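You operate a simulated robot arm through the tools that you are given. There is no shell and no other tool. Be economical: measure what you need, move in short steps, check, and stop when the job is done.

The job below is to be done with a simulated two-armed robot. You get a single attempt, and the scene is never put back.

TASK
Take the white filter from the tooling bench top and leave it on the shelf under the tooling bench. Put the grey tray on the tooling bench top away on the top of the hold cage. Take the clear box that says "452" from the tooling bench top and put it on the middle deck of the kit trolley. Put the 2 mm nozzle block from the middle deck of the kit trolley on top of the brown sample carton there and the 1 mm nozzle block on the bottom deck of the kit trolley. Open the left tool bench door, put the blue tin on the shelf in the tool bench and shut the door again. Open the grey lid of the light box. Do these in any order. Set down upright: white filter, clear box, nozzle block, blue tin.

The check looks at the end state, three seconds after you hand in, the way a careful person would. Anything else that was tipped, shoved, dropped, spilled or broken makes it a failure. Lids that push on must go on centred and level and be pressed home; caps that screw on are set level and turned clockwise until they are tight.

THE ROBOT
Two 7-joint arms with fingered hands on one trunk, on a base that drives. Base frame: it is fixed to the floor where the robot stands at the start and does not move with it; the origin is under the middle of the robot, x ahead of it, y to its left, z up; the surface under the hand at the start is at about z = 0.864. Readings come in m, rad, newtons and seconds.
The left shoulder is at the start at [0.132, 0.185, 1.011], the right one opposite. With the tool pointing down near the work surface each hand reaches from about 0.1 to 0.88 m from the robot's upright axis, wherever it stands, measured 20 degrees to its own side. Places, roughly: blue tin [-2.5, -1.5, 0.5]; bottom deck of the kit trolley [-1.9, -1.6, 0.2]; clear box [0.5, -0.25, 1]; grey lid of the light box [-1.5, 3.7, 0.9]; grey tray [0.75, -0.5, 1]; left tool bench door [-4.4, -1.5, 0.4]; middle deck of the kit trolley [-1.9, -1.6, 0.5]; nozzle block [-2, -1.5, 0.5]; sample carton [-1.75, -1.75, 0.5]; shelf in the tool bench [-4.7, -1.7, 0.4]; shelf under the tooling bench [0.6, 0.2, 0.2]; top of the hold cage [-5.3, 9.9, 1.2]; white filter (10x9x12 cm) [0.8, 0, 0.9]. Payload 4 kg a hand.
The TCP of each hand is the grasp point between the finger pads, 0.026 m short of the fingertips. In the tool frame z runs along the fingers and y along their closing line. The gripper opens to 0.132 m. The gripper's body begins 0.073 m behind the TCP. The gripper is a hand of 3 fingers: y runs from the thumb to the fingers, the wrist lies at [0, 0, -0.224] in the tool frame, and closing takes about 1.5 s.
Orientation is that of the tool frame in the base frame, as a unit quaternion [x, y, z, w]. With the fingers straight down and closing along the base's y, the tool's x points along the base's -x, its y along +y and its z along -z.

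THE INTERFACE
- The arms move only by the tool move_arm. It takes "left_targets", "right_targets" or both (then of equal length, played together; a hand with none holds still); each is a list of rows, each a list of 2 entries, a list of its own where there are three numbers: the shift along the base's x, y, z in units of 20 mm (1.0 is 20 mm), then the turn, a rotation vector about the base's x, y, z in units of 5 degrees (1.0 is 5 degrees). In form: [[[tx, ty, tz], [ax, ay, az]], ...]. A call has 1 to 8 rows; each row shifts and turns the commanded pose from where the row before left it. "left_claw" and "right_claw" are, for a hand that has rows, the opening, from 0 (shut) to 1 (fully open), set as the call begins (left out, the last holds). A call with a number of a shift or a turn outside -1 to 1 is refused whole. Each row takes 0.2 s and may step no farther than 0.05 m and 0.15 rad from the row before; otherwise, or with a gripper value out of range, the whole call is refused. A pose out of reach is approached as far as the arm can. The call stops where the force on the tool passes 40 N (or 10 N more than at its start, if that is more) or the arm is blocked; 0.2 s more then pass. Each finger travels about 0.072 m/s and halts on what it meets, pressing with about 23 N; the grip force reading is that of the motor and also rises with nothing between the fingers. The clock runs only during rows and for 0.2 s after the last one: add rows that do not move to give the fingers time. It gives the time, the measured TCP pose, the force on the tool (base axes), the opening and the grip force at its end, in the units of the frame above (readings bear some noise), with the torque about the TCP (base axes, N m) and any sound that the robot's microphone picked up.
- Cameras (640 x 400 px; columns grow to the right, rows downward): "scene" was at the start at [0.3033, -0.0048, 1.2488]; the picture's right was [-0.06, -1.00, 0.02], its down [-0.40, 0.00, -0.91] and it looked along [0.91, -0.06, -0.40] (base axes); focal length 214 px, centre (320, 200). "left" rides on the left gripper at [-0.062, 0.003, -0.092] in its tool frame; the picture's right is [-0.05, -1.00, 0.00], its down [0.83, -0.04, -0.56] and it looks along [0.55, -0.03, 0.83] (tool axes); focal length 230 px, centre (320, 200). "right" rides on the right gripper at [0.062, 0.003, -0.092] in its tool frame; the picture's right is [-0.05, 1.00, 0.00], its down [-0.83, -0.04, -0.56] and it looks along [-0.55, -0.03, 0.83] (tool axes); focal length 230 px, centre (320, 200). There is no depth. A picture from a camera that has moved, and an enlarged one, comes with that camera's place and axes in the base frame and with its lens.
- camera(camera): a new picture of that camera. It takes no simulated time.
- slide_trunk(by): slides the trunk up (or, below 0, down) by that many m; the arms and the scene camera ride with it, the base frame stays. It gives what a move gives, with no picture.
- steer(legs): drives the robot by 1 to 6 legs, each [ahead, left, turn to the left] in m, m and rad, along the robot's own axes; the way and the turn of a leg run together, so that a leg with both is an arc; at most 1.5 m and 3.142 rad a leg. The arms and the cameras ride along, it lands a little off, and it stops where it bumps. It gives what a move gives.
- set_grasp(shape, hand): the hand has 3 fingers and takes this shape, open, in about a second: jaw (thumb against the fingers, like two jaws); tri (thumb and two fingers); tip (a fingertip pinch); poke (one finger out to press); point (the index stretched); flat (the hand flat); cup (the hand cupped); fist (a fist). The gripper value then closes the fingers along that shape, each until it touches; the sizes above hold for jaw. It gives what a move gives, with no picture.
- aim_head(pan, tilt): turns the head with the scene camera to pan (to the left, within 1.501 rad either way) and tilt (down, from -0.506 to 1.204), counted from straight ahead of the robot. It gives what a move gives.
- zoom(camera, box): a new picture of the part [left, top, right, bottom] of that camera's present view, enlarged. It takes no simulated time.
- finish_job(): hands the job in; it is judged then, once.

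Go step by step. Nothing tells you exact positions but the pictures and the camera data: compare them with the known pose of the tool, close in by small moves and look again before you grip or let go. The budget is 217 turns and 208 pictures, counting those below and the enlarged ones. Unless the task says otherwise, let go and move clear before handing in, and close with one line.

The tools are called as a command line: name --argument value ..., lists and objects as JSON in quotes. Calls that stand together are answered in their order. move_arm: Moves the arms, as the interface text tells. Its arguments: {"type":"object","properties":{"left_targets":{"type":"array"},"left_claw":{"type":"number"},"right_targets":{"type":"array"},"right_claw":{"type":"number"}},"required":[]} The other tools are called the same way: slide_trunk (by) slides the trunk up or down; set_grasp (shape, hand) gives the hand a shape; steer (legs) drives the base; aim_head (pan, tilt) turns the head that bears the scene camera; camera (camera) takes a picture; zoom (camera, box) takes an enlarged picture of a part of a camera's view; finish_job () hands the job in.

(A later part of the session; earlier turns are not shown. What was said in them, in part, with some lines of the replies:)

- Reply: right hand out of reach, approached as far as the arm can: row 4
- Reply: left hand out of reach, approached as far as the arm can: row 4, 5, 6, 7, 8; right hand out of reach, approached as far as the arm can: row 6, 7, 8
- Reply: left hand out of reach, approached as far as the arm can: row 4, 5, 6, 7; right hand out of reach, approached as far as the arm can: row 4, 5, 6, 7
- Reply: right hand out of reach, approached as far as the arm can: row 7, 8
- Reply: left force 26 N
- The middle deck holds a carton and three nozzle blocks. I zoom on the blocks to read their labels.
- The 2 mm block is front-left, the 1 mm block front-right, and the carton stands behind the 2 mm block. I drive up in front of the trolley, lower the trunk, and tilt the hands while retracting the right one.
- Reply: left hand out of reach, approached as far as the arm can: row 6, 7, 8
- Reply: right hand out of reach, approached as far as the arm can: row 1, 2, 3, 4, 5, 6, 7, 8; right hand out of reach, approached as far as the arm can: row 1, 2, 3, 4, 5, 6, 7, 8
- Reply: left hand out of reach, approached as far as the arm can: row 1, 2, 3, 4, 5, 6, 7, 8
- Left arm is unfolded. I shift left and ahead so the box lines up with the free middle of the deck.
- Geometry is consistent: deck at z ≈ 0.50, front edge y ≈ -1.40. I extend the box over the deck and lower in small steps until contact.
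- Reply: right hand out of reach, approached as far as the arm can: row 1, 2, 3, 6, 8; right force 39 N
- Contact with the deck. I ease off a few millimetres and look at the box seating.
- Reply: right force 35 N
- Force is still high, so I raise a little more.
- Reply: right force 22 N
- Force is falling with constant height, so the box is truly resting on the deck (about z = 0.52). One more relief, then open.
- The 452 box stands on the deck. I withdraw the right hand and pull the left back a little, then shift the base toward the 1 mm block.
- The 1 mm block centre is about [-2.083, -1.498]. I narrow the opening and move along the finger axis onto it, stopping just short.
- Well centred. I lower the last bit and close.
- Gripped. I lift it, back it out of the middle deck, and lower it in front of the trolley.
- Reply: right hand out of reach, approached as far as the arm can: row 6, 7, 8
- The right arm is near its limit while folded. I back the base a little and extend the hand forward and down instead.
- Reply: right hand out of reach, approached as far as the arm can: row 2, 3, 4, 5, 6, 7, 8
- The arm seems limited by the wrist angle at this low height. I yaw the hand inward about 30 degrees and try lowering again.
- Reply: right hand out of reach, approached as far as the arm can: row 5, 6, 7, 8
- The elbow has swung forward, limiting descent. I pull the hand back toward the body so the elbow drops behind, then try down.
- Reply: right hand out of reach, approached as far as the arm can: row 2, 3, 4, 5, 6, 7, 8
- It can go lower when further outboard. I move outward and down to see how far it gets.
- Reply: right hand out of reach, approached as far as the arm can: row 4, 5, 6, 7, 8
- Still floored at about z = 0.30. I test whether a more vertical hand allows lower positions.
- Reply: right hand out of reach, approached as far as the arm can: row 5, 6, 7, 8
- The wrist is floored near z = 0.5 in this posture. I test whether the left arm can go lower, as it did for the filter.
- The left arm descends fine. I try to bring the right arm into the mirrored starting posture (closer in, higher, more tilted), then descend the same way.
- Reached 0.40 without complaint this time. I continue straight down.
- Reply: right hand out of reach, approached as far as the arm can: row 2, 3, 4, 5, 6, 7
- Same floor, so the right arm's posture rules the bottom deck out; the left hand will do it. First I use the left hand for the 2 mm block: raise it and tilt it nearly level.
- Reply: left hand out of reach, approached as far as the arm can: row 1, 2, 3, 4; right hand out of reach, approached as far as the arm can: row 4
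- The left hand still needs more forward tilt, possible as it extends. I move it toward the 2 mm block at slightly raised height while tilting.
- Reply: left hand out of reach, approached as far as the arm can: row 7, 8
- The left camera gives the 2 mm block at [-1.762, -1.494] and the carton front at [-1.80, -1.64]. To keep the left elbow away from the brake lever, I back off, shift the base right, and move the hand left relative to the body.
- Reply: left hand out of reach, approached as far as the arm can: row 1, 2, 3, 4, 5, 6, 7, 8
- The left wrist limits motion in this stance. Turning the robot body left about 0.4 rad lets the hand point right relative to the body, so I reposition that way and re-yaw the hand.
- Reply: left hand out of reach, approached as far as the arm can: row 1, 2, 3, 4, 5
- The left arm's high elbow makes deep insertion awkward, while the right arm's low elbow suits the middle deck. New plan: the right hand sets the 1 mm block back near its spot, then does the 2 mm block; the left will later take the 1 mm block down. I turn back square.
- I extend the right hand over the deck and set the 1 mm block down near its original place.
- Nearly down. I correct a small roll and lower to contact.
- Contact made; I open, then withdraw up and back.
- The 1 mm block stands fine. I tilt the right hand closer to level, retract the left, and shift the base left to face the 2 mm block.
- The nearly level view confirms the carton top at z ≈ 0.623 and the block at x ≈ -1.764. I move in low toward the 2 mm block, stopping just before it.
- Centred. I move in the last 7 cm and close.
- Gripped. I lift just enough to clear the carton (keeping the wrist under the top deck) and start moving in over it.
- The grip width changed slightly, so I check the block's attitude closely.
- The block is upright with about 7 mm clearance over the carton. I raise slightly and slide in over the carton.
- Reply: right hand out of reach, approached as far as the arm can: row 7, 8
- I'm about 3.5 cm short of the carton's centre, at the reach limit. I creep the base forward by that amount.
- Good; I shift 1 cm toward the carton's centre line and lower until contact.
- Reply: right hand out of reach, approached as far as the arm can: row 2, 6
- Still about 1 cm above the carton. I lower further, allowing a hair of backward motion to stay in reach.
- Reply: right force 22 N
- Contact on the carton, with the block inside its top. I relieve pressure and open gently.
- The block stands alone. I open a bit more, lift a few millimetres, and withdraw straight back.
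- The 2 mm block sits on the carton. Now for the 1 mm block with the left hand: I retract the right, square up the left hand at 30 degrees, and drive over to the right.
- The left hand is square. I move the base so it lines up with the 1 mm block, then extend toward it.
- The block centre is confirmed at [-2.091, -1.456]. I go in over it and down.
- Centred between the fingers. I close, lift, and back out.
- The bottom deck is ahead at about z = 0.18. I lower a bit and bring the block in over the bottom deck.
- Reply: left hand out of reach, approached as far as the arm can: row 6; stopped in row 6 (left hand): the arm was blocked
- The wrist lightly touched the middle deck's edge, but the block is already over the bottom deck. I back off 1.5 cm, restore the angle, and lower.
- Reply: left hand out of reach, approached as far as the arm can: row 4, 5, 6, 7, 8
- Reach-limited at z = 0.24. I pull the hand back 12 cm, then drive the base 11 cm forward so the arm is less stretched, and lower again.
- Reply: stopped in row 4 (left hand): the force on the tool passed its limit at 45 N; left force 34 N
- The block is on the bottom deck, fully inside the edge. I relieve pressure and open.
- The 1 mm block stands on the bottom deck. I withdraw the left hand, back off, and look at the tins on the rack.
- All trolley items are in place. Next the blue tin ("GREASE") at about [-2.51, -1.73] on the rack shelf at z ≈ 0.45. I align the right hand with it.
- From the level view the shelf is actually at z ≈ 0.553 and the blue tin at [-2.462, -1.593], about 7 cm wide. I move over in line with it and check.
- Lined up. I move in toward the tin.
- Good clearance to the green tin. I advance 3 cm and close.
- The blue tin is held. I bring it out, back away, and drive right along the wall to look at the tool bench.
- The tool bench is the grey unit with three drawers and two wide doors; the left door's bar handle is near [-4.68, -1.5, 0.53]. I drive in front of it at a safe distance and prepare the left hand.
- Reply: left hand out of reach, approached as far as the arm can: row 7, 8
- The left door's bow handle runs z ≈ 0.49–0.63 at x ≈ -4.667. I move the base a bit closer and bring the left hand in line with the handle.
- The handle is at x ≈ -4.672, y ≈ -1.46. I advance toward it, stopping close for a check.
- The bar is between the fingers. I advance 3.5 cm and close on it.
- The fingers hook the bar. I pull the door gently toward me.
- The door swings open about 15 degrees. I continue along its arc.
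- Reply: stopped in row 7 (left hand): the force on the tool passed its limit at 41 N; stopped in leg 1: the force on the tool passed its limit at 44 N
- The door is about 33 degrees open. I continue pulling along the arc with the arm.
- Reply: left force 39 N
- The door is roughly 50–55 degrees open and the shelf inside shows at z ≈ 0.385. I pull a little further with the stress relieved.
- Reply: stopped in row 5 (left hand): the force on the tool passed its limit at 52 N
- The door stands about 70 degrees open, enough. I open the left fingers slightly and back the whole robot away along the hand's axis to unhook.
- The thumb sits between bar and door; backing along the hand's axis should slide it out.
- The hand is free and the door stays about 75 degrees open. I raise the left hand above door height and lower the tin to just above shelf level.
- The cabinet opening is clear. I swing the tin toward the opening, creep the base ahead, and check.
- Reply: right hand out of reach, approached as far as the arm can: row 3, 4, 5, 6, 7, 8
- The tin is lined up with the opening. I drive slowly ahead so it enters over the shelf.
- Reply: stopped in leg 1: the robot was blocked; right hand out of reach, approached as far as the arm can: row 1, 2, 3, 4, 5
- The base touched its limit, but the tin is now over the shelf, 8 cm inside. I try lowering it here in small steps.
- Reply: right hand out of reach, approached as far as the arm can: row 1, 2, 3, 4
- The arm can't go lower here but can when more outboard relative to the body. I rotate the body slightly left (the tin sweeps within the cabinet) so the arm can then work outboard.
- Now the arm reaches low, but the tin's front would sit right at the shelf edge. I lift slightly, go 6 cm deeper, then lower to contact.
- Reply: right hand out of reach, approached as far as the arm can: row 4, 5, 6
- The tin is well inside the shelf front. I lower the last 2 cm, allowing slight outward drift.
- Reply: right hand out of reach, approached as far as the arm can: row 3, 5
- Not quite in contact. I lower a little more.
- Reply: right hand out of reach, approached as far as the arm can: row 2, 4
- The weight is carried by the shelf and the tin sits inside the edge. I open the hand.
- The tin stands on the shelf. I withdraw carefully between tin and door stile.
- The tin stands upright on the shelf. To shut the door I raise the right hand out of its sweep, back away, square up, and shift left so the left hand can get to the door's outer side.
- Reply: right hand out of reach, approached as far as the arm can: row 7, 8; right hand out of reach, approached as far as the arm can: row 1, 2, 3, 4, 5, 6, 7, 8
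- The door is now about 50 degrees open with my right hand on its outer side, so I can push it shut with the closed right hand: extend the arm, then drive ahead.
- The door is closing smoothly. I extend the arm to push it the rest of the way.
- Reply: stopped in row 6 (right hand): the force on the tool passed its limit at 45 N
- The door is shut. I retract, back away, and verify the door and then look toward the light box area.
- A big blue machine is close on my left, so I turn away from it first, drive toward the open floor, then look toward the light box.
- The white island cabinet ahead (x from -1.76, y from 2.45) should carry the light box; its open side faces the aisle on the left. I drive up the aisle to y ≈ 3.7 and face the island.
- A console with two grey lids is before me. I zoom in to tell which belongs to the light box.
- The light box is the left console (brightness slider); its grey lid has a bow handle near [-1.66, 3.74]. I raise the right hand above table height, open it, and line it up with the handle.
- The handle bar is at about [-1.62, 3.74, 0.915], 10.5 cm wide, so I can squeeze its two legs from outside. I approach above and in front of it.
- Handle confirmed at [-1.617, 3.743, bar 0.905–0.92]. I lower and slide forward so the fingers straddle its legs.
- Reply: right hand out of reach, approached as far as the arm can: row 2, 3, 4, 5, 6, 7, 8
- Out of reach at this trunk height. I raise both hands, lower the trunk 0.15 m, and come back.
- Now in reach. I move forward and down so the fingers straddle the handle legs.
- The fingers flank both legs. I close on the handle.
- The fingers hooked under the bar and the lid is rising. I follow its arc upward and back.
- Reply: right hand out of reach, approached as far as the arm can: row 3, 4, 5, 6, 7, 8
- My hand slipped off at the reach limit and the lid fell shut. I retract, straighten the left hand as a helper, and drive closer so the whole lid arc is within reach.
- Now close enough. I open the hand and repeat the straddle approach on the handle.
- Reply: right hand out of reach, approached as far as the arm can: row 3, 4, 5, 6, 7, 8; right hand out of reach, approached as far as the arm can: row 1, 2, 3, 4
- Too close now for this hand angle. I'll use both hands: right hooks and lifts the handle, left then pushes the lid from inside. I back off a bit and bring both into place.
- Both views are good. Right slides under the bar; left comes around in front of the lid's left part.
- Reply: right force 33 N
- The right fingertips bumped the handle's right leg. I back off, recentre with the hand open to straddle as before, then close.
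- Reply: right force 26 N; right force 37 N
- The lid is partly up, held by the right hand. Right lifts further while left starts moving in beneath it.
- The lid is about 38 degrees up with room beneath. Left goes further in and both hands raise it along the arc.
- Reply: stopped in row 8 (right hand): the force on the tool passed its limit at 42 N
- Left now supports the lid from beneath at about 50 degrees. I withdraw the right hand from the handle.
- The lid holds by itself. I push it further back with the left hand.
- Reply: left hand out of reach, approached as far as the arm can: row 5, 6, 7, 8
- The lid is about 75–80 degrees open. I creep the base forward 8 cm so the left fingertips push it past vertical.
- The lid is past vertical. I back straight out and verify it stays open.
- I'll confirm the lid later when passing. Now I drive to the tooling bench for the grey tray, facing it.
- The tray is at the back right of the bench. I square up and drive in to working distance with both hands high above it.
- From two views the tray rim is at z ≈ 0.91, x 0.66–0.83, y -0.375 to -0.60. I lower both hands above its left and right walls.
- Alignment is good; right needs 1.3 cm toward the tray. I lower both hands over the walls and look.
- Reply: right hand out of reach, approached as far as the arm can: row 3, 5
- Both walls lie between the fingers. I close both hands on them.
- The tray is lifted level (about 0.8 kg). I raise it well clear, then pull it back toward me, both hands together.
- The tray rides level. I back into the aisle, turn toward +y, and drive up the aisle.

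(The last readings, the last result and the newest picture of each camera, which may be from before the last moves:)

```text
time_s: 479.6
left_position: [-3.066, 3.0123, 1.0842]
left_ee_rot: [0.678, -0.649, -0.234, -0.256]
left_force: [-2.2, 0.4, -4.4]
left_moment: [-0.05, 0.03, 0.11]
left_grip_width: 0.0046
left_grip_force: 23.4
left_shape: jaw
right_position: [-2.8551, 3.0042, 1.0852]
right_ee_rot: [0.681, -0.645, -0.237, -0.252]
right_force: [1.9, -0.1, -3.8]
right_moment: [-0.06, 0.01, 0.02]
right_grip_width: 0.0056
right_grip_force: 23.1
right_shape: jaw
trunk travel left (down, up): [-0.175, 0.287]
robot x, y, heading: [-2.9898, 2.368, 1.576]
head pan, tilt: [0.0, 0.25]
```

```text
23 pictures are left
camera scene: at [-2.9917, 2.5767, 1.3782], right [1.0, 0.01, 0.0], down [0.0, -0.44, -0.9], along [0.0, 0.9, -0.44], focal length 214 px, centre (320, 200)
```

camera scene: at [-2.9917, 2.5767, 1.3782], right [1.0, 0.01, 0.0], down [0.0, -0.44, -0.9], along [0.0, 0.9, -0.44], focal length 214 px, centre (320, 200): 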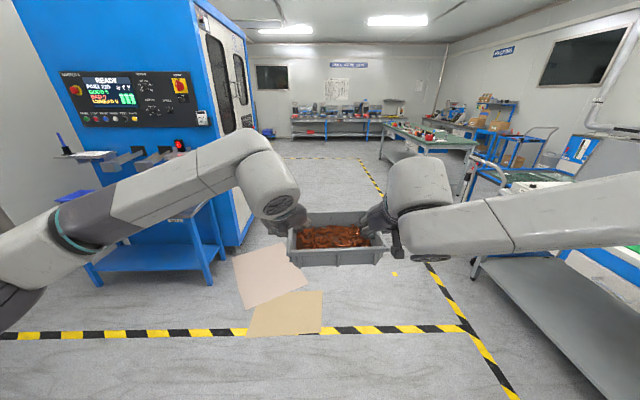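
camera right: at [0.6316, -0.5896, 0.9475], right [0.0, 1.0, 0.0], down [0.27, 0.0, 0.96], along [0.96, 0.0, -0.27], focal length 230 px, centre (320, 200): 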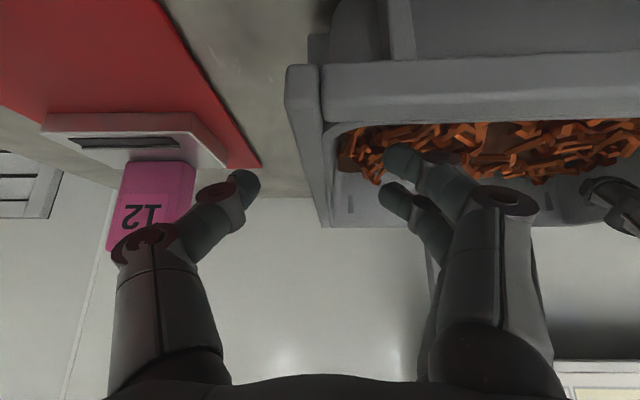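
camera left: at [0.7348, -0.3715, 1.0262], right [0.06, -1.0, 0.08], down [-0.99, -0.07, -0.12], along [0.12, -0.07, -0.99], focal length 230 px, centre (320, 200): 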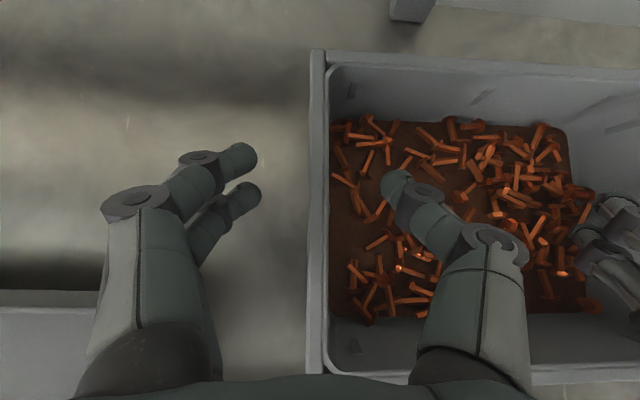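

Cardboard lies on the floor ahead-left, so I shift right to pass it, then continue and look left toward the hold cage.

steer --legs '[[0, -0.4, 0], [1.4, 0, 0], [1.4, 0, 0], [1.4, 0, 0]]'

aim_head --pan 0.6 --tilt 0.1

camera --camera "scene"

```text
time_s: 502.0
left_position: [-2.898, 7.2418, 1.083]
left_ee_rot: [0.699, -0.626, -0.242, -0.247]
left_force: [-0.9, 0.0, -4.4]
left_moment: [-0.03, 0.03, 0.06]
left_grip_width: 0.0042
left_grip_force: 22.9
left_shape: jaw
right_position: [-2.6866, 7.2479, 1.0862]
right_ee_rot: [0.703, -0.622, -0.245, -0.243]
right_force: [1.4, -0.7, -4.0]
right_moment: [-0.04, 0.05, 0.06]
right_grip_width: 0.0055
right_grip_force: 22.6
right_shape: jaw
trunk travel left (down, up): [-0.175, 0.287]
robot x, y, heading: [-2.7799, 6.6052, 1.638]
head pan, tilt: [0.0, 0.25]
```

```text
time_s: 503.0
left_position: [-2.8992, 7.2423, 1.0836]
left_ee_rot: [0.699, -0.626, -0.242, -0.247]
left_force: [0.4, -0.5, -4.5]
left_moment: [-0.05, -0.04, 0.02]
left_grip_width: 0.004
left_grip_force: 22.9
left_shape: jaw
right_position: [-2.6868, 7.248, 1.0847]
right_ee_rot: [0.703, -0.621, -0.245, -0.243]
right_force: [1.0, -0.1, -3.3]
right_moment: [-0.09, 0.03, 0.06]
right_grip_width: 0.0056
right_grip_force: 23.0
right_shape: jaw
trunk travel left (down, up): [-0.175, 0.287]
robot x, y, heading: [-2.7805, 6.6025, 1.636]
head pan, tilt: [0.6, 0.099]
```

```text
22 pictures are left
camera scene: at [-2.8461, 6.7947, 1.3955], right [0.78, 0.61, -0.12], down [0.08, -0.28, -0.96], along [-0.62, 0.74, -0.27], focal length 214 px, centre (320, 200)
```

scene: 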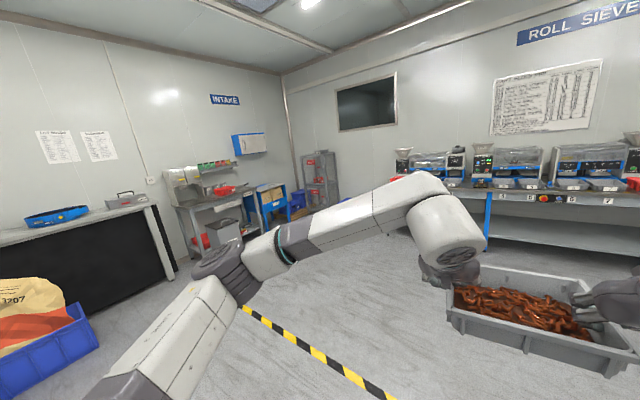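

The hold cage stands in the far-left corner. I zoom to see its top and surroundings.

zoom --camera "scene" --box '[240, 120, 420, 240]'

```text
3.33 times, centred on (330, 180) of scene
camera zoom: at [-2.8461, 6.7947, 1.3955], right [0.78, 0.61, -0.12], down [0.08, -0.28, -0.96], along [-0.62, 0.74, -0.27], focal length 715 px, centre (287, 267)
```

zoom: 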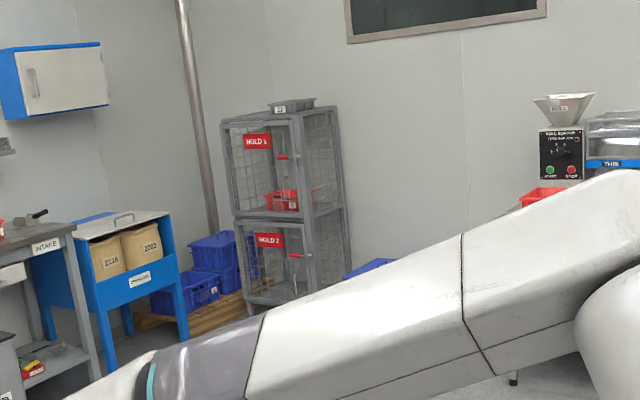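

The cage top already carries a small tray, so I'll need the free left part. I raise the trunk and drive in front of the cage for a closer look.

slide_trunk --by 0.22

steer --legs '[[0, 0, -0.066], [1.4, 0, 0], [0, 1.2, 0], [0, 1.1, 0]]'

aim_head --pan 0 --tilt 0.1

camera --camera "scene"

```text
time_s: 505.3
left_position: [-2.8976, 7.242, 1.3031]
left_ee_rot: [0.699, -0.626, -0.242, -0.248]
left_force: [-0.7, 0.3, -4.0]
left_moment: [-0.03, 0.0, 0.03]
left_grip_width: 0.0043
left_grip_force: 23.0
left_shape: jaw
right_position: [-2.6862, 7.249, 1.3049]
right_ee_rot: [0.703, -0.621, -0.246, -0.244]
right_force: [1.5, 0.2, -3.5]
right_moment: [-0.04, 0.04, 0.03]
right_grip_width: 0.0058
right_grip_force: 23.0
right_shape: jaw
trunk travel left (down, up): [-0.395, 0.067]
robot x, y, heading: [-2.7841, 6.5999, 1.645]
head pan, tilt: [0.6, 0.099]
```

```text
time_s: 522.3
left_position: [-4.8609, 8.7279, 1.311]
left_ee_rot: [0.67, -0.655, -0.232, -0.263]
left_force: [-0.5, -1.2, -3.7]
left_moment: [-0.02, -0.06, 0.02]
left_grip_width: 0.0045
left_grip_force: 23.2
left_shape: jaw
right_position: [-4.65, 8.714, 1.3108]
right_ee_rot: [0.675, -0.65, -0.235, -0.258]
right_force: [-0.9, -1.5, -3.9]
right_moment: [0.0, -0.05, -0.02]
right_grip_width: 0.0054
right_grip_force: 23.7
right_shape: jaw
trunk travel left (down, up): [-0.395, 0.067]
robot x, y, heading: [-4.7952, 8.0924, 1.549]
head pan, tilt: [0.6, 0.099]
stopped in leg 4: the robot was blocked; the commanded pose is now the measured one
```

```text
time_s: 523.3
left_position: [-4.8532, 8.7415, 1.3045]
left_ee_rot: [0.67, -0.656, -0.232, -0.257]
left_force: [0.5, -0.2, -3.8]
left_moment: [-0.03, -0.01, 0.01]
left_grip_width: 0.0042
left_grip_force: 22.8
left_shape: jaw
right_position: [-4.6411, 8.7276, 1.3047]
right_ee_rot: [0.675, -0.653, -0.234, -0.253]
right_force: [0.0, 0.2, -4.5]
right_moment: [-0.02, 0.05, 0.04]
right_grip_width: 0.0056
right_grip_force: 23.0
right_shape: jaw
trunk travel left (down, up): [-0.395, 0.067]
robot x, y, heading: [-4.7961, 8.0958, 1.553]
head pan, tilt: [0.0, 0.099]
```

```text
20 pictures are left
camera scene: at [-4.7906, 8.1887, 1.6471], right [1.0, -0.02, 0.0], down [0.0, -0.11, -0.99], along [0.02, 0.99, -0.11], focal length 214 px, centre (320, 200)
```

scene: 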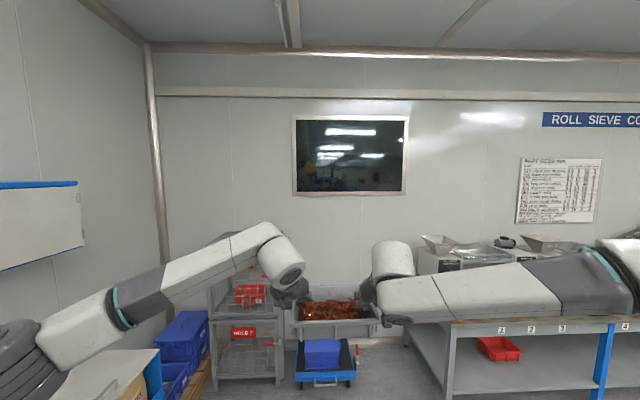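

I was stopped while shifting left. I ease right a little and look at what is beside me.

steer --legs '[[0, -0.06, 0.018]]'

aim_head --pan 1.1 --tilt 0.55

camera --camera "scene"

```text
time_s: 524.3
left_position: [-4.8208, 8.7377, 1.304]
left_ee_rot: [0.679, -0.647, -0.232, -0.258]
left_force: [-1.2, -0.3, -4.3]
left_moment: [-0.08, -0.08, -0.02]
left_grip_width: 0.0046
left_grip_force: 23.1
left_shape: jaw
right_position: [-4.6086, 8.7276, 1.3076]
right_ee_rot: [0.682, -0.644, -0.235, -0.255]
right_force: [-1.3, -0.2, -3.4]
right_moment: [-0.05, 0.05, -0.03]
right_grip_width: 0.0058
right_grip_force: 23.3
right_shape: jaw
trunk travel left (down, up): [-0.395, 0.067]
robot x, y, heading: [-4.739, 8.0946, 1.571]
head pan, tilt: [0.0, 0.099]
```

```text
time_s: 525.6
left_position: [-4.8115, 8.7384, 1.305]
left_ee_rot: [0.678, -0.649, -0.234, -0.255]
left_force: [0.6, 0.1, -4.7]
left_moment: [-0.03, -0.01, 0.0]
left_grip_width: 0.0043
left_grip_force: 23.3
left_shape: jaw
right_position: [-4.6003, 8.7283, 1.3062]
right_ee_rot: [0.682, -0.644, -0.238, -0.252]
right_force: [-1.2, 0.3, -3.8]
right_moment: [-0.03, 0.04, -0.02]
right_grip_width: 0.0055
right_grip_force: 23.2
right_shape: jaw
trunk travel left (down, up): [-0.395, 0.067]
robot x, y, heading: [-4.7381, 8.0916, 1.569]
head pan, tilt: [1.1, 0.55]
```

```text
19 pictures are left
camera scene: at [-4.8177, 8.1342, 1.6064], right [0.46, 0.89, -0.01], down [0.47, -0.25, -0.85], along [-0.76, 0.38, -0.53], focal length 214 px, centre (320, 200)
```

scene: 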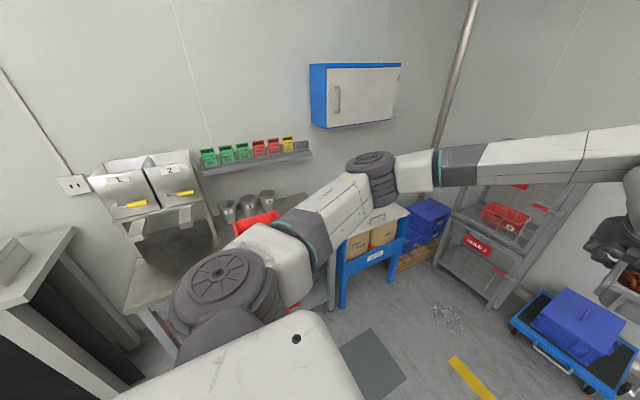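

The left upper arm came near the intake desk. I'll go forward first, then turn toward the cage and view its top.

steer --legs '[[0.45, 0, 0], [0, 0, 0.33]]'

aim_head --pan 0.15 --tilt 0.3

camera --camera "scene"

```text
time_s: 529.4
left_position: [-5.0159, 9.1366, 1.3056]
left_ee_rot: [0.774, -0.531, -0.272, -0.214]
left_force: [1.2, -0.6, -3.9]
left_moment: [0.02, -0.06, 0.03]
left_grip_width: 0.0042
left_grip_force: 22.7
left_shape: jaw
right_position: [-4.8118, 9.1944, 1.3053]
right_ee_rot: [0.777, -0.526, -0.275, -0.21]
right_force: [-0.1, -0.2, -4.7]
right_moment: [-0.07, 0.05, 0.0]
right_grip_width: 0.0057
right_grip_force: 23.2
right_shape: jaw
trunk travel left (down, up): [-0.395, 0.067]
robot x, y, heading: [-4.7389, 8.5456, 1.903]
head pan, tilt: [1.1, 0.55]
```

```text
time_s: 530.6
left_position: [-5.0157, 9.136, 1.3041]
left_ee_rot: [0.774, -0.531, -0.271, -0.214]
left_force: [0.9, 0.3, -4.3]
left_moment: [-0.01, -0.03, -0.01]
left_grip_width: 0.0042
left_grip_force: 23.8
left_shape: jaw
right_position: [-4.8111, 9.1937, 1.3063]
right_ee_rot: [0.777, -0.525, -0.275, -0.21]
right_force: [-0.5, -0.7, -4.5]
right_moment: [-0.07, 0.09, 0.01]
right_grip_width: 0.0056
right_grip_force: 22.7
right_shape: jaw
trunk travel left (down, up): [-0.395, 0.067]
robot x, y, heading: [-4.7407, 8.5509, 1.903]
head pan, tilt: [0.15, 0.3]
```

```text
18 pictures are left
camera scene: at [-4.7805, 8.6318, 1.6286], right [0.89, 0.46, 0.0], down [0.14, -0.28, -0.95], along [-0.44, 0.84, -0.31], focal length 214 px, centre (320, 200)
```

scene: 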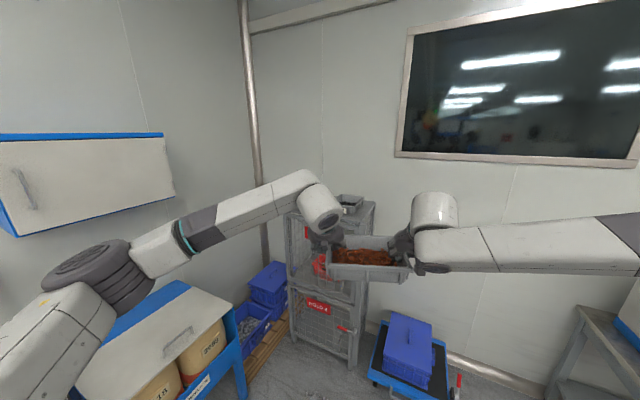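

The cage top spans x -5.59 to -5.05, front at y ≈ 9.70, with a small tray at its right part; the left 29 cm is free. I rotate my tray square to the cage with both hands, raise it, and move closer.

move_arm --left_targets '[[[-0.04, 0.43, 0.75], [0, 0, -0.945]], [[-0.04, 0.43, 0.75], [0, 0, -0.945]], [[-0.05, 0.43, 0.75], [0, 0, -0.945]], [[-0.06, 0.43, 0.75], [0, 0, -0.945]]]' --right_targets '[[[0.04, -0.43, 0.75], [0, 0, -0.945]], [[0.04, -0.43, 0.75], [0, 0, -0.945]], [[0.05, -0.43, 0.75], [0, 0, -0.945]], [[0.06, -0.43, 0.75], [0, 0, -0.945]]]'

steer --legs '[[0.25, 0, 0], [0, 0.2, 0], [0.28, 0, 0]]'

camera --camera "scene"

```text
time_s: 531.6
left_position: [-5.0193, 9.1693, 1.3645]
left_ee_rot: [0.676, -0.651, -0.233, -0.256]
left_force: [-1.2, -0.6, -4.7]
left_moment: [-0.04, 0.01, 0.04]
left_grip_width: 0.0043
left_grip_force: 23.0
left_shape: jaw
right_position: [-4.8087, 9.1595, 1.3641]
right_ee_rot: [0.68, -0.646, -0.236, -0.253]
right_force: [1.8, -0.3, -3.4]
right_moment: [-0.04, 0.02, -0.03]
right_grip_width: 0.0053
right_grip_force: 22.6
right_shape: jaw
trunk travel left (down, up): [-0.395, 0.067]
robot x, y, heading: [-4.7414, 8.5465, 1.9]
head pan, tilt: [0.15, 0.3]
```

```text
time_s: 536.2
left_position: [-5.3852, 9.6071, 1.3654]
left_ee_rot: [0.675, -0.651, -0.232, -0.258]
left_force: [2.3, -0.6, -4.7]
left_moment: [-0.02, -0.08, -0.03]
left_grip_width: 0.0043
left_grip_force: 23.5
left_shape: jaw
right_position: [-5.174, 9.5967, 1.3675]
right_ee_rot: [0.679, -0.647, -0.236, -0.255]
right_force: [-3.4, -0.9, -4.6]
right_moment: [-0.05, 0.08, 0.07]
right_grip_width: 0.0055
right_grip_force: 22.8
right_shape: jaw
trunk travel left (down, up): [-0.395, 0.067]
robot x, y, heading: [-5.1043, 8.9878, 1.898]
head pan, tilt: [0.15, 0.3]
```

```text
17 pictures are left
camera scene: at [-5.1486, 9.0681, 1.6294], right [0.89, 0.46, 0.0], down [0.14, -0.27, -0.95], along [-0.43, 0.85, -0.31], focal length 214 px, centre (320, 200)
```

scene: 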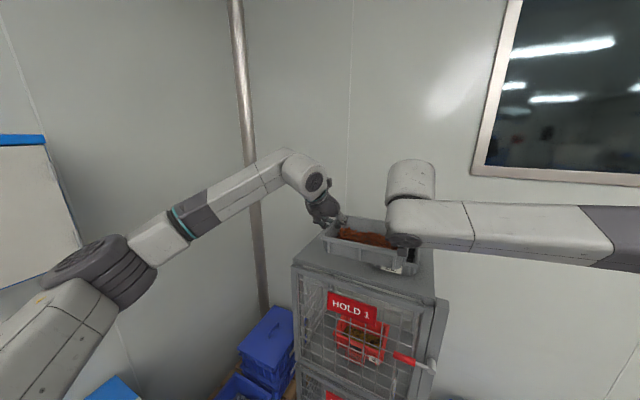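

The cage top is clearer now: about z ≈ 1.14, x -5.58 to -5.07, y 9.68 to 9.97. I move the base a bit further, then position the tray over the free left half.

steer --legs '[[0.2, 0.07, 0]]'

camera --camera "scene"

camera --camera "left"

```text
time_s: 537.9
left_position: [-5.5092, 9.77, 1.3683]
left_ee_rot: [0.675, -0.651, -0.235, -0.256]
left_force: [2.9, 0.1, -4.9]
left_moment: [0.0, 0.01, -0.02]
left_grip_width: 0.0041
left_grip_force: 23.3
left_shape: jaw
right_position: [-5.2974, 9.7595, 1.3685]
right_ee_rot: [0.679, -0.646, -0.239, -0.253]
right_force: [-1.0, -0.3, -4.0]
right_moment: [-0.04, 0.11, 0.05]
right_grip_width: 0.0055
right_grip_force: 22.9
right_shape: jaw
trunk travel left (down, up): [-0.395, 0.067]
robot x, y, heading: [-5.2328, 9.1533, 1.892]
head pan, tilt: [0.15, 0.3]
```

```text
16 pictures are left
camera scene: at [-5.271, 9.232, 1.629], right [0.89, 0.46, 0.0], down [0.14, -0.27, -0.95], along [-0.44, 0.85, -0.31], focal length 214 px, centre (320, 200)
```

scene: 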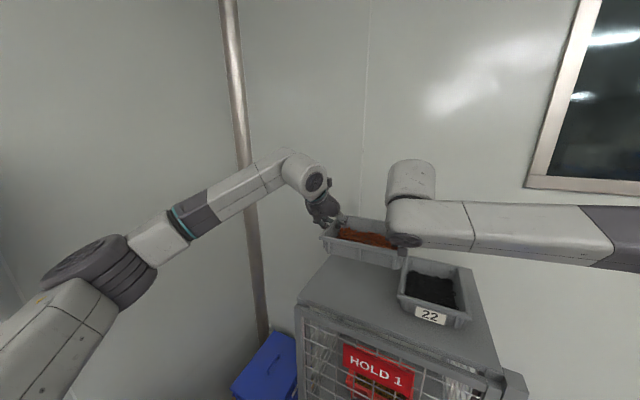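

```text
15 pictures are left
camera left: at [-5.5157, 9.7567, 1.477], right [1.0, 0.06, 0.07], down [0.07, -0.99, -0.12], along [0.07, 0.12, -0.99], focal length 230 px, centre (320, 200)
```

left: 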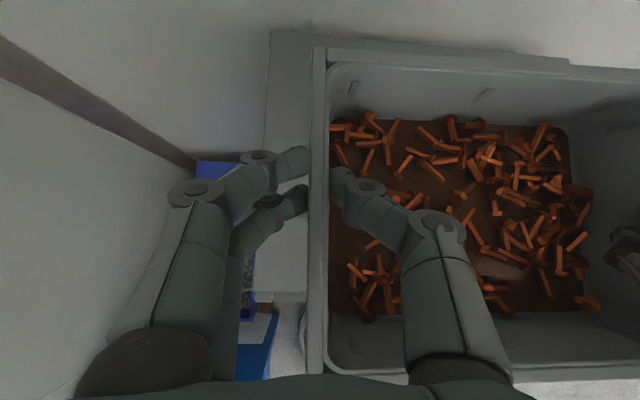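

The small tray "22" occupies x > -5.31; the left strip fits my tray. I shift the tray 6 cm left and 8 cm back, then lower most of the way.

move_arm --left_targets '[[[-0.58, 0.8, 0], [0, 0, 0]], [[-0.58, 0.8, 0], [0, 0, 0]], [[-0.58, 0.8, 0], [0, 0, 0]], [[-0.58, 0.8, 0], [0, 0, 0]], [[-0.58, 0.8, 0], [0, 0, 0]]]' --right_targets '[[[-0.58, 0.8, 0], [0, 0, 0]], [[-0.58, 0.8, 0], [0, 0, 0]], [[-0.58, 0.8, 0], [0, 0, 0]], [[-0.58, 0.8, 0], [0, 0, 0]], [[-0.58, 0.8, 0], [0, 0, 0]]]'

move_arm --left_targets '[[[0, 0, -0.8], [0, 0, 0]], [[0, 0, -0.8], [0, 0, 0]], [[0, 0, -0.8], [0, 0, 0]], [[0, 0, -0.8], [0, 0, 0]], [[0, 0, -0.8], [0, 0, 0]], [[0, 0, -0.8], [0, 0, 0]]]' --right_targets '[[[0, 0, -0.8], [0, 0, 0]], [[0, 0, -0.8], [0, 0, 0]], [[0, 0, -0.8], [0, 0, 0]], [[0, 0, -0.8], [0, 0, 0]], [[0, 0, -0.8], [0, 0, 0]], [[0, 0, -0.8], [0, 0, 0]]]'

camera --camera "scene"

camera --camera "left"

```text
time_s: 538.8
left_position: [-5.5393, 9.8314, 1.3638]
left_ee_rot: [0.668, -0.66, -0.226, -0.259]
left_force: [20.4, -6.6, -4.9]
left_moment: [-0.21, -0.23, -0.5]
left_grip_width: 0.0045
left_grip_force: 22.5
left_shape: jaw
right_position: [-5.3108, 9.772, 1.365]
right_ee_rot: [0.683, -0.642, -0.243, -0.248]
right_force: [-21.3, 7.0, -2.7]
right_moment: [0.12, 0.41, 0.06]
right_grip_width: 0.0058
right_grip_force: 23.7
right_shape: jaw
right hand out of reach, approached as far as the arm can: row 1, 2, 3, 4
trunk travel left (down, up): [-0.395, 0.067]
robot x, y, heading: [-5.237, 9.1523, 1.9]
head pan, tilt: [0.15, 0.3]
stopped in row 4 (right hand): the force on the tool passed its limit at 42 N (the readings are from after the stop); the commanded pose is now the measured one
```

```text
time_s: 540.2
left_position: [-5.5392, 9.8275, 1.2704]
left_ee_rot: [0.669, -0.659, -0.226, -0.261]
left_force: [27.7, -10.1, -5.5]
left_moment: [-0.15, -0.29, -0.71]
left_grip_width: 0.0051
left_grip_force: 23.0
left_shape: jaw
right_position: [-5.3095, 9.7679, 1.27]
right_ee_rot: [0.682, -0.644, -0.242, -0.248]
right_force: [-28.5, 8.7, -3.6]
right_moment: [0.18, 0.54, 0.13]
right_grip_width: 0.0062
right_grip_force: 23.2
right_shape: jaw
trunk travel left (down, up): [-0.395, 0.067]
robot x, y, heading: [-5.2329, 9.1499, 1.9]
head pan, tilt: [0.15, 0.3]
```

```text
14 pictures are left
camera scene: at [-5.2737, 9.2361, 1.6286], right [0.89, 0.46, 0.0], down [0.14, -0.28, -0.95], along [-0.44, 0.85, -0.31], focal length 214 px, centre (320, 200)
```

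scene: 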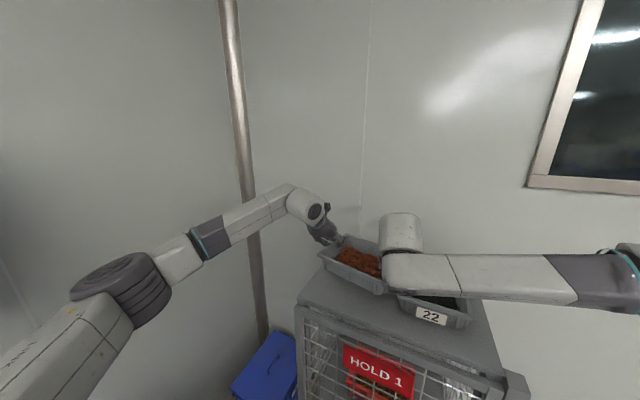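

```text
13 pictures are left
camera left: at [-5.5478, 9.8157, 1.38], right [1.0, 0.04, 0.08], down [0.05, -0.99, -0.11], along [0.08, 0.12, -0.99], focal length 230 px, centre (320, 200)
```

left: 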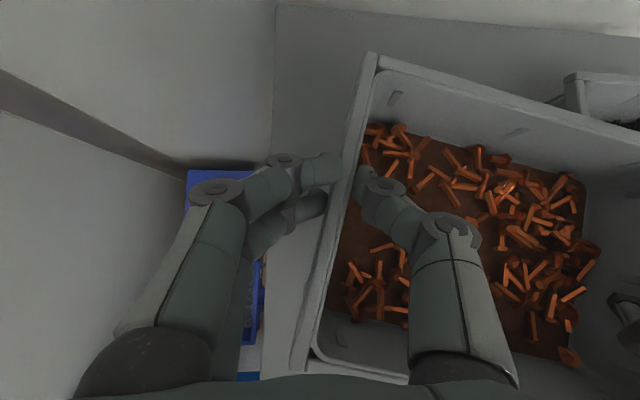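

The right arm hit its reach limit and the hands are pulling apart. I immediately relieve that by bringing the left hand back toward the right.

move_arm --left_targets '[[[0.6, -0.15, 0.4], [0, 0, 0]], [[0.6, -0.15, 0.4], [0, 0, 0]]]' --right_targets '[[[0, 0, 0.4], [0, 0, 0]], [[0, 0, 0.4], [0, 0, 0]]]'

```text
time_s: 540.8
left_position: [-5.5219, 9.8246, 1.2867]
left_ee_rot: [0.672, -0.654, -0.231, -0.258]
left_force: [-0.7, -0.9, -5.9]
left_moment: [-0.03, 0.1, -0.09]
left_grip_width: 0.0034
left_grip_force: 23.4
left_shape: jaw
right_position: [-5.3041, 9.7678, 1.2859]
right_ee_rot: [0.68, -0.645, -0.24, -0.251]
right_force: [1.6, 0.0, -3.3]
right_moment: [0.04, 0.09, -0.08]
right_grip_width: 0.0055
right_grip_force: 22.4
right_shape: jaw
trunk travel left (down, up): [-0.395, 0.067]
robot x, y, heading: [-5.2318, 9.1557, 1.897]
head pan, tilt: [0.15, 0.3]
```

Forces are balanced again. I move the base slightly ahead and left, then square the tray by easing the left hand back.

steer --legs '[[0.075, 0.03, 0]]'

move_arm --left_targets '[[[-0.05, -0.5, 0], [0, 0, 0]], [[-0.05, -0.5, 0], [0, 0, 0]], [[-0.05, -0.5, 0], [0, 0, 0]], [[-0.05, -0.5, 0], [0, 0, 0]]]'

camera --camera "left"

camera --camera "scene"

```text
time_s: 541.9
left_position: [-5.5619, 9.8756, 1.2921]
left_ee_rot: [0.668, -0.657, -0.232, -0.261]
left_force: [-4.4, 0.6, -4.2]
left_moment: [-0.08, 0.24, 0.0]
left_grip_width: 0.0037
left_grip_force: 22.8
left_shape: jaw
right_position: [-5.3516, 9.8179, 1.2895]
right_ee_rot: [0.679, -0.645, -0.245, -0.251]
right_force: [5.3, -0.3, -3.9]
right_moment: [0.05, 0.06, -0.07]
right_grip_width: 0.0059
right_grip_force: 23.2
right_shape: jaw
trunk travel left (down, up): [-0.395, 0.067]
robot x, y, heading: [-5.2848, 9.2071, 1.893]
head pan, tilt: [0.15, 0.3]
```

```text
time_s: 542.9
left_position: [-5.5729, 9.8416, 1.2861]
left_ee_rot: [0.669, -0.657, -0.23, -0.26]
left_force: [-2.2, 1.3, -4.7]
left_moment: [-0.06, 0.19, 0.18]
left_grip_width: 0.0033
left_grip_force: 22.9
left_shape: jaw
right_position: [-5.36, 9.8254, 1.2862]
right_ee_rot: [0.68, -0.646, -0.24, -0.252]
right_force: [2.4, -1.1, -2.4]
right_moment: [0.01, 0.1, 0.04]
right_grip_width: 0.0049
right_grip_force: 23.0
right_shape: jaw
trunk travel left (down, up): [-0.395, 0.067]
robot x, y, heading: [-5.284, 9.21, 1.896]
head pan, tilt: [0.15, 0.3]
```

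```text
12 pictures are left
camera left: at [-5.582, 9.8278, 1.396], right [1.0, 0.04, 0.08], down [0.05, -0.99, -0.12], along [0.08, 0.12, -0.99], focal length 230 px, centre (320, 200)
```

left: 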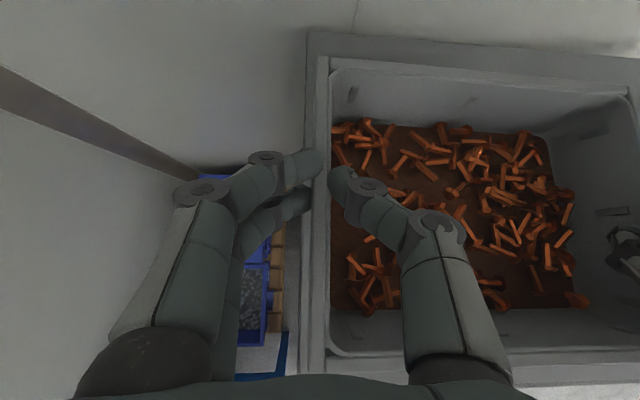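

```text
11 pictures are left
camera scene: at [-5.3275, 9.2922, 1.6287], right [0.89, 0.45, 0.0], down [0.14, -0.28, -0.95], along [-0.43, 0.85, -0.31], focal length 214 px, centre (320, 200)
```

scene: 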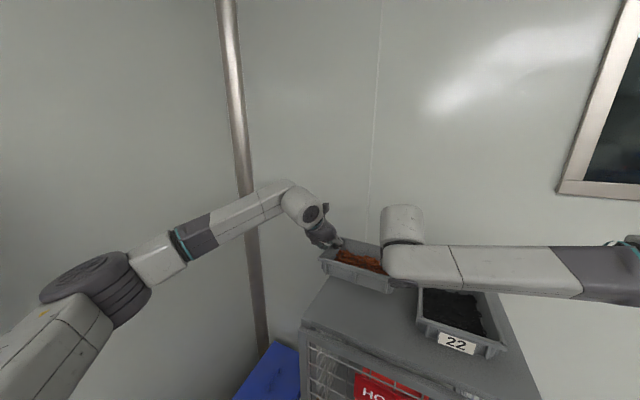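

The tray is square over the free strip, its left wall just inside the cage edge. I nudge 8 mm right and lower gently until contact.

move_arm --left_targets '[[[0.4, 0, -0.4], [0, 0, 0]], [[0, 0, -0.8], [0, 0, 0]], [[0, 0, -0.8], [0, 0, 0]], [[0, 0, -0.8], [0, 0, 0]], [[0, 0, -0.6], [0, 0, 0]]]' --right_targets '[[[0.4, 0, -0.4], [0, 0, 0]], [[0, 0, -0.8], [0, 0, 0]], [[0, 0, -0.8], [0, 0, 0]], [[0, 0, -0.8], [0, 0, 0]], [[0, 0, -0.6], [0, 0, 0]]]'

camera --camera "scene"

```text
time_s: 544.1
left_position: [-5.5638, 9.84, 1.2193]
left_ee_rot: [0.67, -0.657, -0.23, -0.26]
left_force: [-4.2, 0.5, -3.3]
left_moment: [0.09, 0.16, 0.17]
left_grip_width: 0.0033
left_grip_force: 22.4
left_shape: jaw
right_position: [-5.351, 9.8242, 1.2216]
right_ee_rot: [0.68, -0.645, -0.242, -0.251]
right_force: [3.5, -0.4, -1.6]
right_moment: [0.14, 0.07, -0.06]
right_grip_width: 0.005
right_grip_force: 22.7
right_shape: jaw
trunk travel left (down, up): [-0.395, 0.067]
robot x, y, heading: [-5.2802, 9.2121, 1.892]
head pan, tilt: [0.15, 0.3]
```

```text
10 pictures are left
camera scene: at [-5.3263, 9.2909, 1.6289], right [0.89, 0.45, 0.0], down [0.14, -0.27, -0.95], along [-0.43, 0.85, -0.31], focal length 214 px, centre (320, 200)
```

scene: 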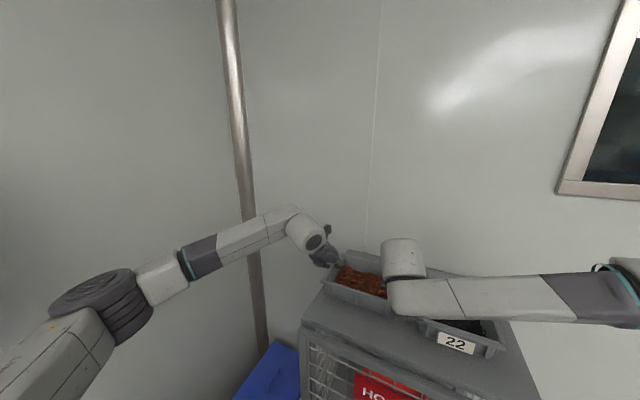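

Contact is beginning (part of the weight is already carried). I lower a few millimetres more.

move_arm --left_targets '[[[0, 0, -0.15], [0, 0, 0]], [[0, 0, -0.15], [0, 0, 0]], [[0, 0, 0], [0, 0, 0]]]' --right_targets '[[[0, 0, -0.2], [0, 0, 0]], [[0, 0, -0.2], [0, 0, 0]], [[0, 0, 0], [0, 0, 0]]]'

```text
time_s: 544.9
left_position: [-5.5647, 9.8394, 1.2184]
left_ee_rot: [0.668, -0.656, -0.232, -0.263]
left_force: [-5.9, 10.4, 15.3]
left_moment: [0.47, 0.17, 0.17]
left_grip_width: 0.0038
left_grip_force: 22.8
left_shape: jaw
right_position: [-5.3498, 9.824, 1.2192]
right_ee_rot: [0.679, -0.643, -0.249, -0.252]
right_force: [-0.5, 9.2, 35.5]
right_moment: [0.74, 0.34, -0.02]
right_grip_width: 0.0061
right_grip_force: 22.8
right_shape: jaw
trunk travel left (down, up): [-0.395, 0.067]
robot x, y, heading: [-5.2856, 9.2106, 1.891]
head pan, tilt: [0.15, 0.3]
```

The tray is seated. I relieve the pressure and open both hands just enough.

move_arm --left_targets '[[[0, 0, 0.15], [0, 0, 0]], [[0, 0, 0], [0, 0, 0]]]' --right_targets '[[[0, 0, 0.25], [0, 0, 0]], [[0, 0, 0], [0, 0, 0]]]'

move_arm --left_targets '[[[0, 0, 0], [0, 0, 0]], [[0, 0, 0], [0, 0, 0]], [[0, 0, 0], [0, 0, 0]]]' --right_targets '[[[0, 0, 0], [0, 0, 0]], [[0, 0, 0], [0, 0, 0]], [[0, 0, 0], [0, 0, 0]]]' --left_claw 0.3 --right_claw 0.22

camera --camera "right"

camera --camera "left"

```text
time_s: 545.5
left_position: [-5.5651, 9.8396, 1.2174]
left_ee_rot: [0.668, -0.658, -0.23, -0.263]
left_force: [-3.8, 7.6, 16.0]
left_moment: [0.41, 0.14, 0.15]
left_grip_width: 0.0039
left_grip_force: 23.7
left_shape: jaw
right_position: [-5.3501, 9.8227, 1.2197]
right_ee_rot: [0.679, -0.645, -0.245, -0.253]
right_force: [-0.6, 10.5, 25.1]
right_moment: [0.56, 0.33, 0.0]
right_grip_width: 0.0061
right_grip_force: 23.3
right_shape: jaw
trunk travel left (down, up): [-0.395, 0.067]
robot x, y, heading: [-5.282, 9.2113, 1.892]
head pan, tilt: [0.15, 0.3]
```

```text
time_s: 546.3
left_position: [-5.5649, 9.8383, 1.216]
left_ee_rot: [0.669, -0.657, -0.229, -0.26]
left_force: [-0.6, 0.2, 0.6]
left_moment: [0.01, 0.01, 0.04]
left_grip_width: 0.0392
left_grip_force: 0.0
left_shape: jaw
right_position: [-5.3492, 9.8222, 1.2156]
right_ee_rot: [0.68, -0.646, -0.24, -0.251]
right_force: [-0.5, 0.3, 0.7]
right_moment: [0.01, 0.02, 0.03]
right_grip_width: 0.0289
right_grip_force: 0.0
right_shape: jaw
trunk travel left (down, up): [-0.395, 0.067]
robot x, y, heading: [-5.2857, 9.2096, 1.893]
head pan, tilt: [0.15, 0.3]
```

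```text
9 pictures are left
camera right: at [-5.3491, 9.7158, 1.2462], right [-1.0, 0.0, 0.0], down [0.0, 0.27, 0.96], along [0.0, 0.96, -0.27], focal length 230 px, centre (320, 200)
```

right: 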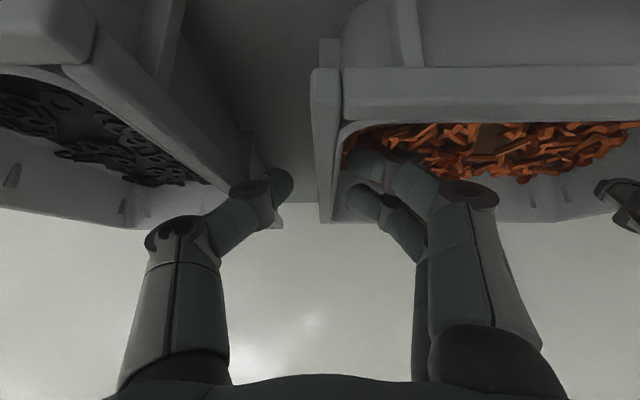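

```text
8 pictures are left
camera left: at [-5.572, 9.8258, 1.3251], right [1.0, 0.04, 0.08], down [0.05, -0.99, -0.11], along [0.07, 0.12, -0.99], focal length 230 px, centre (320, 200)
```

left: 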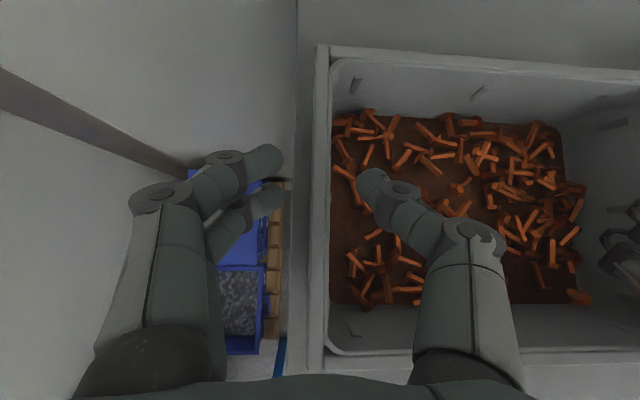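

The tray sits flat with a gap to tray "22". I lift both hands straight up, then back the robot away and check.

move_arm --left_targets '[[[0, 0, 0.7], [0, 0, 0]], [[0, 0, 0.9], [0, 0, 0]], [[0, 0, 0.9], [0, 0, 0]], [[0, -0.3, 0.9], [0, 0, 0]], [[0, -0.5, 0.9], [0, 0, 0]], [[0, -0.8, 0.5], [0, 0, 0]], [[0, -0.8, 0], [0, 0, 0]]]' --right_targets '[[[0, 0, 0.7], [0, 0, 0]], [[0, 0, 0.9], [0, 0, 0]], [[0, 0, 0.9], [0, 0, 0]], [[0, -0.3, 0.9], [0, 0, 0]], [[0, -0.5, 0.9], [0, 0, 0]], [[0, -0.8, 0.5], [0, 0, 0]], [[0, -0.8, 0], [0, 0, 0]]]'

steer --legs '[[-0.5, 0, 0]]'

camera --camera "scene"

```text
time_s: 547.9
left_position: [-5.5626, 9.7925, 1.3139]
left_ee_rot: [0.668, -0.658, -0.229, -0.261]
left_force: [-0.2, 0.3, 0.7]
left_moment: [0.02, 0.03, -0.01]
left_grip_width: 0.0392
left_grip_force: 0.1
left_shape: jaw
right_position: [-5.3493, 9.7742, 1.312]
right_ee_rot: [0.68, -0.646, -0.241, -0.251]
right_force: [-0.1, -0.1, 0.3]
right_moment: [-0.04, -0.01, -0.03]
right_grip_width: 0.029
right_grip_force: 0.1
right_shape: jaw
trunk travel left (down, up): [-0.395, 0.067]
robot x, y, heading: [-5.284, 9.2109, 1.891]
head pan, tilt: [0.15, 0.3]
```

```text
time_s: 550.8
left_position: [-5.4096, 9.3338, 1.3137]
left_ee_rot: [0.67, -0.657, -0.228, -0.259]
left_force: [0.2, -0.7, 0.2]
left_moment: [0.04, 0.0, -0.01]
left_grip_width: 0.0394
left_grip_force: 0.0
left_shape: jaw
right_position: [-5.1937, 9.3174, 1.3097]
right_ee_rot: [0.682, -0.645, -0.241, -0.249]
right_force: [0.5, 0.6, -0.6]
right_moment: [0.03, 0.02, 0.01]
right_grip_width: 0.0291
right_grip_force: 0.0
right_shape: jaw
trunk travel left (down, up): [-0.395, 0.067]
robot x, y, heading: [-5.1318, 8.7482, 1.898]
head pan, tilt: [0.15, 0.3]
```

```text
7 pictures are left
camera scene: at [-5.1702, 8.8342, 1.6286], right [0.89, 0.46, 0.0], down [0.14, -0.28, -0.95], along [-0.44, 0.84, -0.31], focal length 214 px, centre (320, 200)
```

scene: 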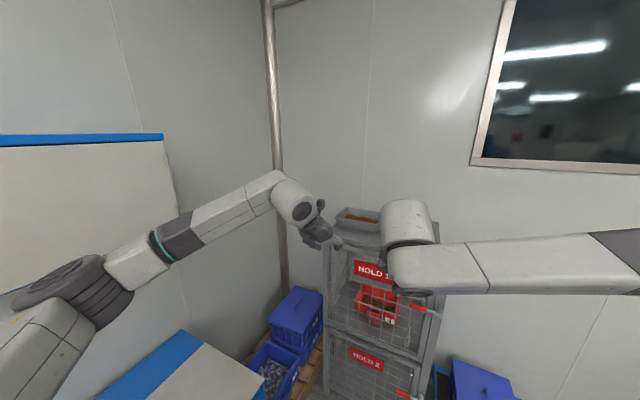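

The tray is safely on the cage top. I drive back along the aisle to confirm the light box lid stayed open.

steer --legs '[[-0.6, 0, 0], [0, 0, -1.898], [1.1, 0, 0], [0.9, 0, 0], [0, 0, -1.3], [1.2, 0, 0]]'

aim_head --pan 0.25 --tilt 0

camera --camera "scene"

```text
time_s: 554.0
left_position: [-5.1862, 8.824, 1.3135]
left_ee_rot: [-0.649, 0.677, 0.221, 0.267]
left_force: [0.5, 0.1, -0.2]
left_moment: [0.02, -0.01, 0.03]
left_grip_width: 0.0395
left_grip_force: 0.1
left_shape: jaw
right_position: [-4.9739, 8.7951, 1.311]
right_ee_rot: [-0.661, 0.664, 0.234, 0.257]
right_force: [0.6, 0.2, -0.1]
right_moment: [0.04, 0.01, 0.04]
right_grip_width: 0.0289
right_grip_force: 0.1
right_shape: jaw
trunk travel left (down, up): [-0.395, 0.067]
robot x, y, heading: [-4.9448, 8.2287, 1.834]
head pan, tilt: [0.15, 0.3]
stopped in leg 1: the robot was blocked; the commanded pose is now the measured one
```

```text
time_s: 554.8
left_position: [-5.1858, 8.8277, 1.3118]
left_ee_rot: [-0.65, 0.677, 0.221, 0.266]
left_force: [0.4, 0.6, -0.2]
left_moment: [-0.04, 0.01, 0.0]
left_grip_width: 0.0391
left_grip_force: 0.1
left_shape: jaw
right_position: [-4.9737, 8.7974, 1.3097]
right_ee_rot: [-0.661, 0.665, 0.233, 0.257]
right_force: [-0.5, 0.0, -0.1]
right_moment: [0.01, 0.02, -0.01]
right_grip_width: 0.0289
right_grip_force: 0.2
right_shape: jaw
trunk travel left (down, up): [-0.395, 0.067]
robot x, y, heading: [-4.9422, 8.2232, 1.839]
head pan, tilt: [0.25, 0.0]
```

```text
6 pictures are left
camera scene: at [-4.9839, 8.3067, 1.6563], right [0.87, 0.49, 0.0], down [0.0, -0.01, -1.0], along [-0.49, 0.87, -0.01], focal length 214 px, centre (320, 200)
```

scene: 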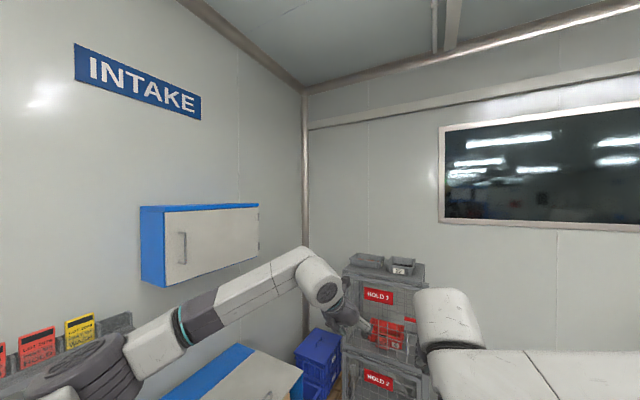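

I brushed something near the intake desk, so I move right, away from it, before turning, and then continue.

steer --legs '[[0.1, -0.5, 0], [0, 0, -1.839], [1.0, 0, 0], [0.6, 0, 0], [0, 0, -1.3], [1.2, 0, 0]]'

camera --camera "scene"

```text
time_s: 578.7
left_position: [-2.3012, 6.7071, 1.3139]
left_ee_rot: [0.666, 0.66, -0.263, 0.227]
left_force: [-0.2, 0.2, 0.5]
left_moment: [-0.01, 0.0, 0.02]
left_grip_width: 0.0393
left_grip_force: 0.2
left_shape: jaw
right_position: [-2.5164, 6.732, 1.3113]
right_ee_rot: [0.654, 0.671, -0.254, 0.238]
right_force: [0.0, -0.9, -0.3]
right_moment: [-0.01, -0.02, 0.0]
right_grip_width: 0.029
right_grip_force: 0.0
right_shape: jaw
trunk travel left (down, up): [-0.395, 0.067]
robot x, y, heading: [-2.5655, 7.2976, -1.271]
head pan, tilt: [0.25, 0.0]
```

```text
5 pictures are left
camera scene: at [-2.5183, 7.2248, 1.6566], right [-0.85, -0.52, 0.0], down [0.0, 0.01, -1.0], along [0.52, -0.85, -0.01], focal length 214 px, centre (320, 200)
```

scene: 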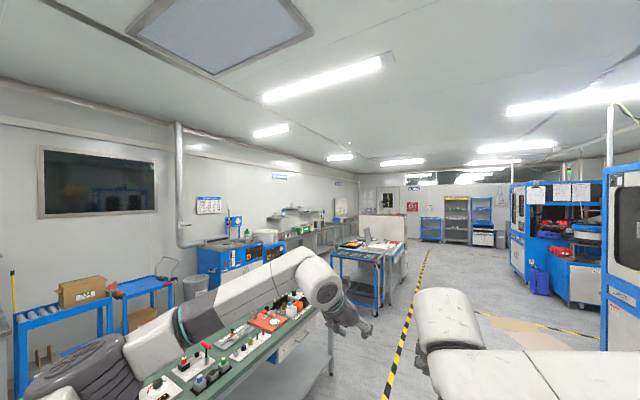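

I zoom toward the light box on the island.

zoom --camera "scene" --box '[325, 205, 415, 265]'

```text
6.67 times, centred on (370, 235) of scene
camera zoom: at [-2.5183, 7.2248, 1.6566], right [-0.85, -0.52, 0.0], down [0.0, 0.01, -1.0], along [0.52, -0.85, -0.01], focal length 1430 px, centre (-13, -33)
```

zoom: 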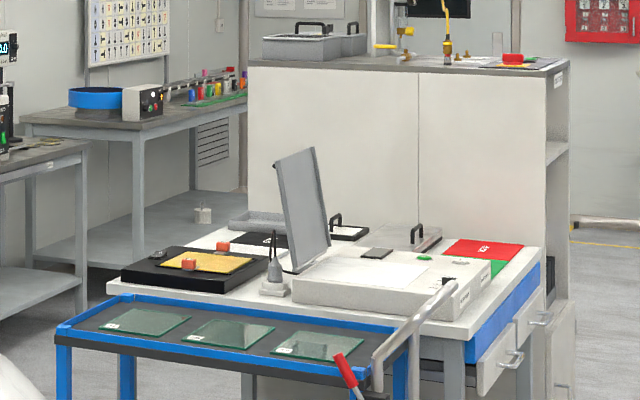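

The light box lid is standing open past vertical, and the filter can be seen upright on its shelf. All the items are placed and both hands are clear, so I hand in.

finish_job

```text
The job is handed in.
```

I finished every part of the task and handed it in. Twice while driving near the intake desk the robot reported being blocked; I saw nothing tipped in the pictures, but I could not confirm what it touched.
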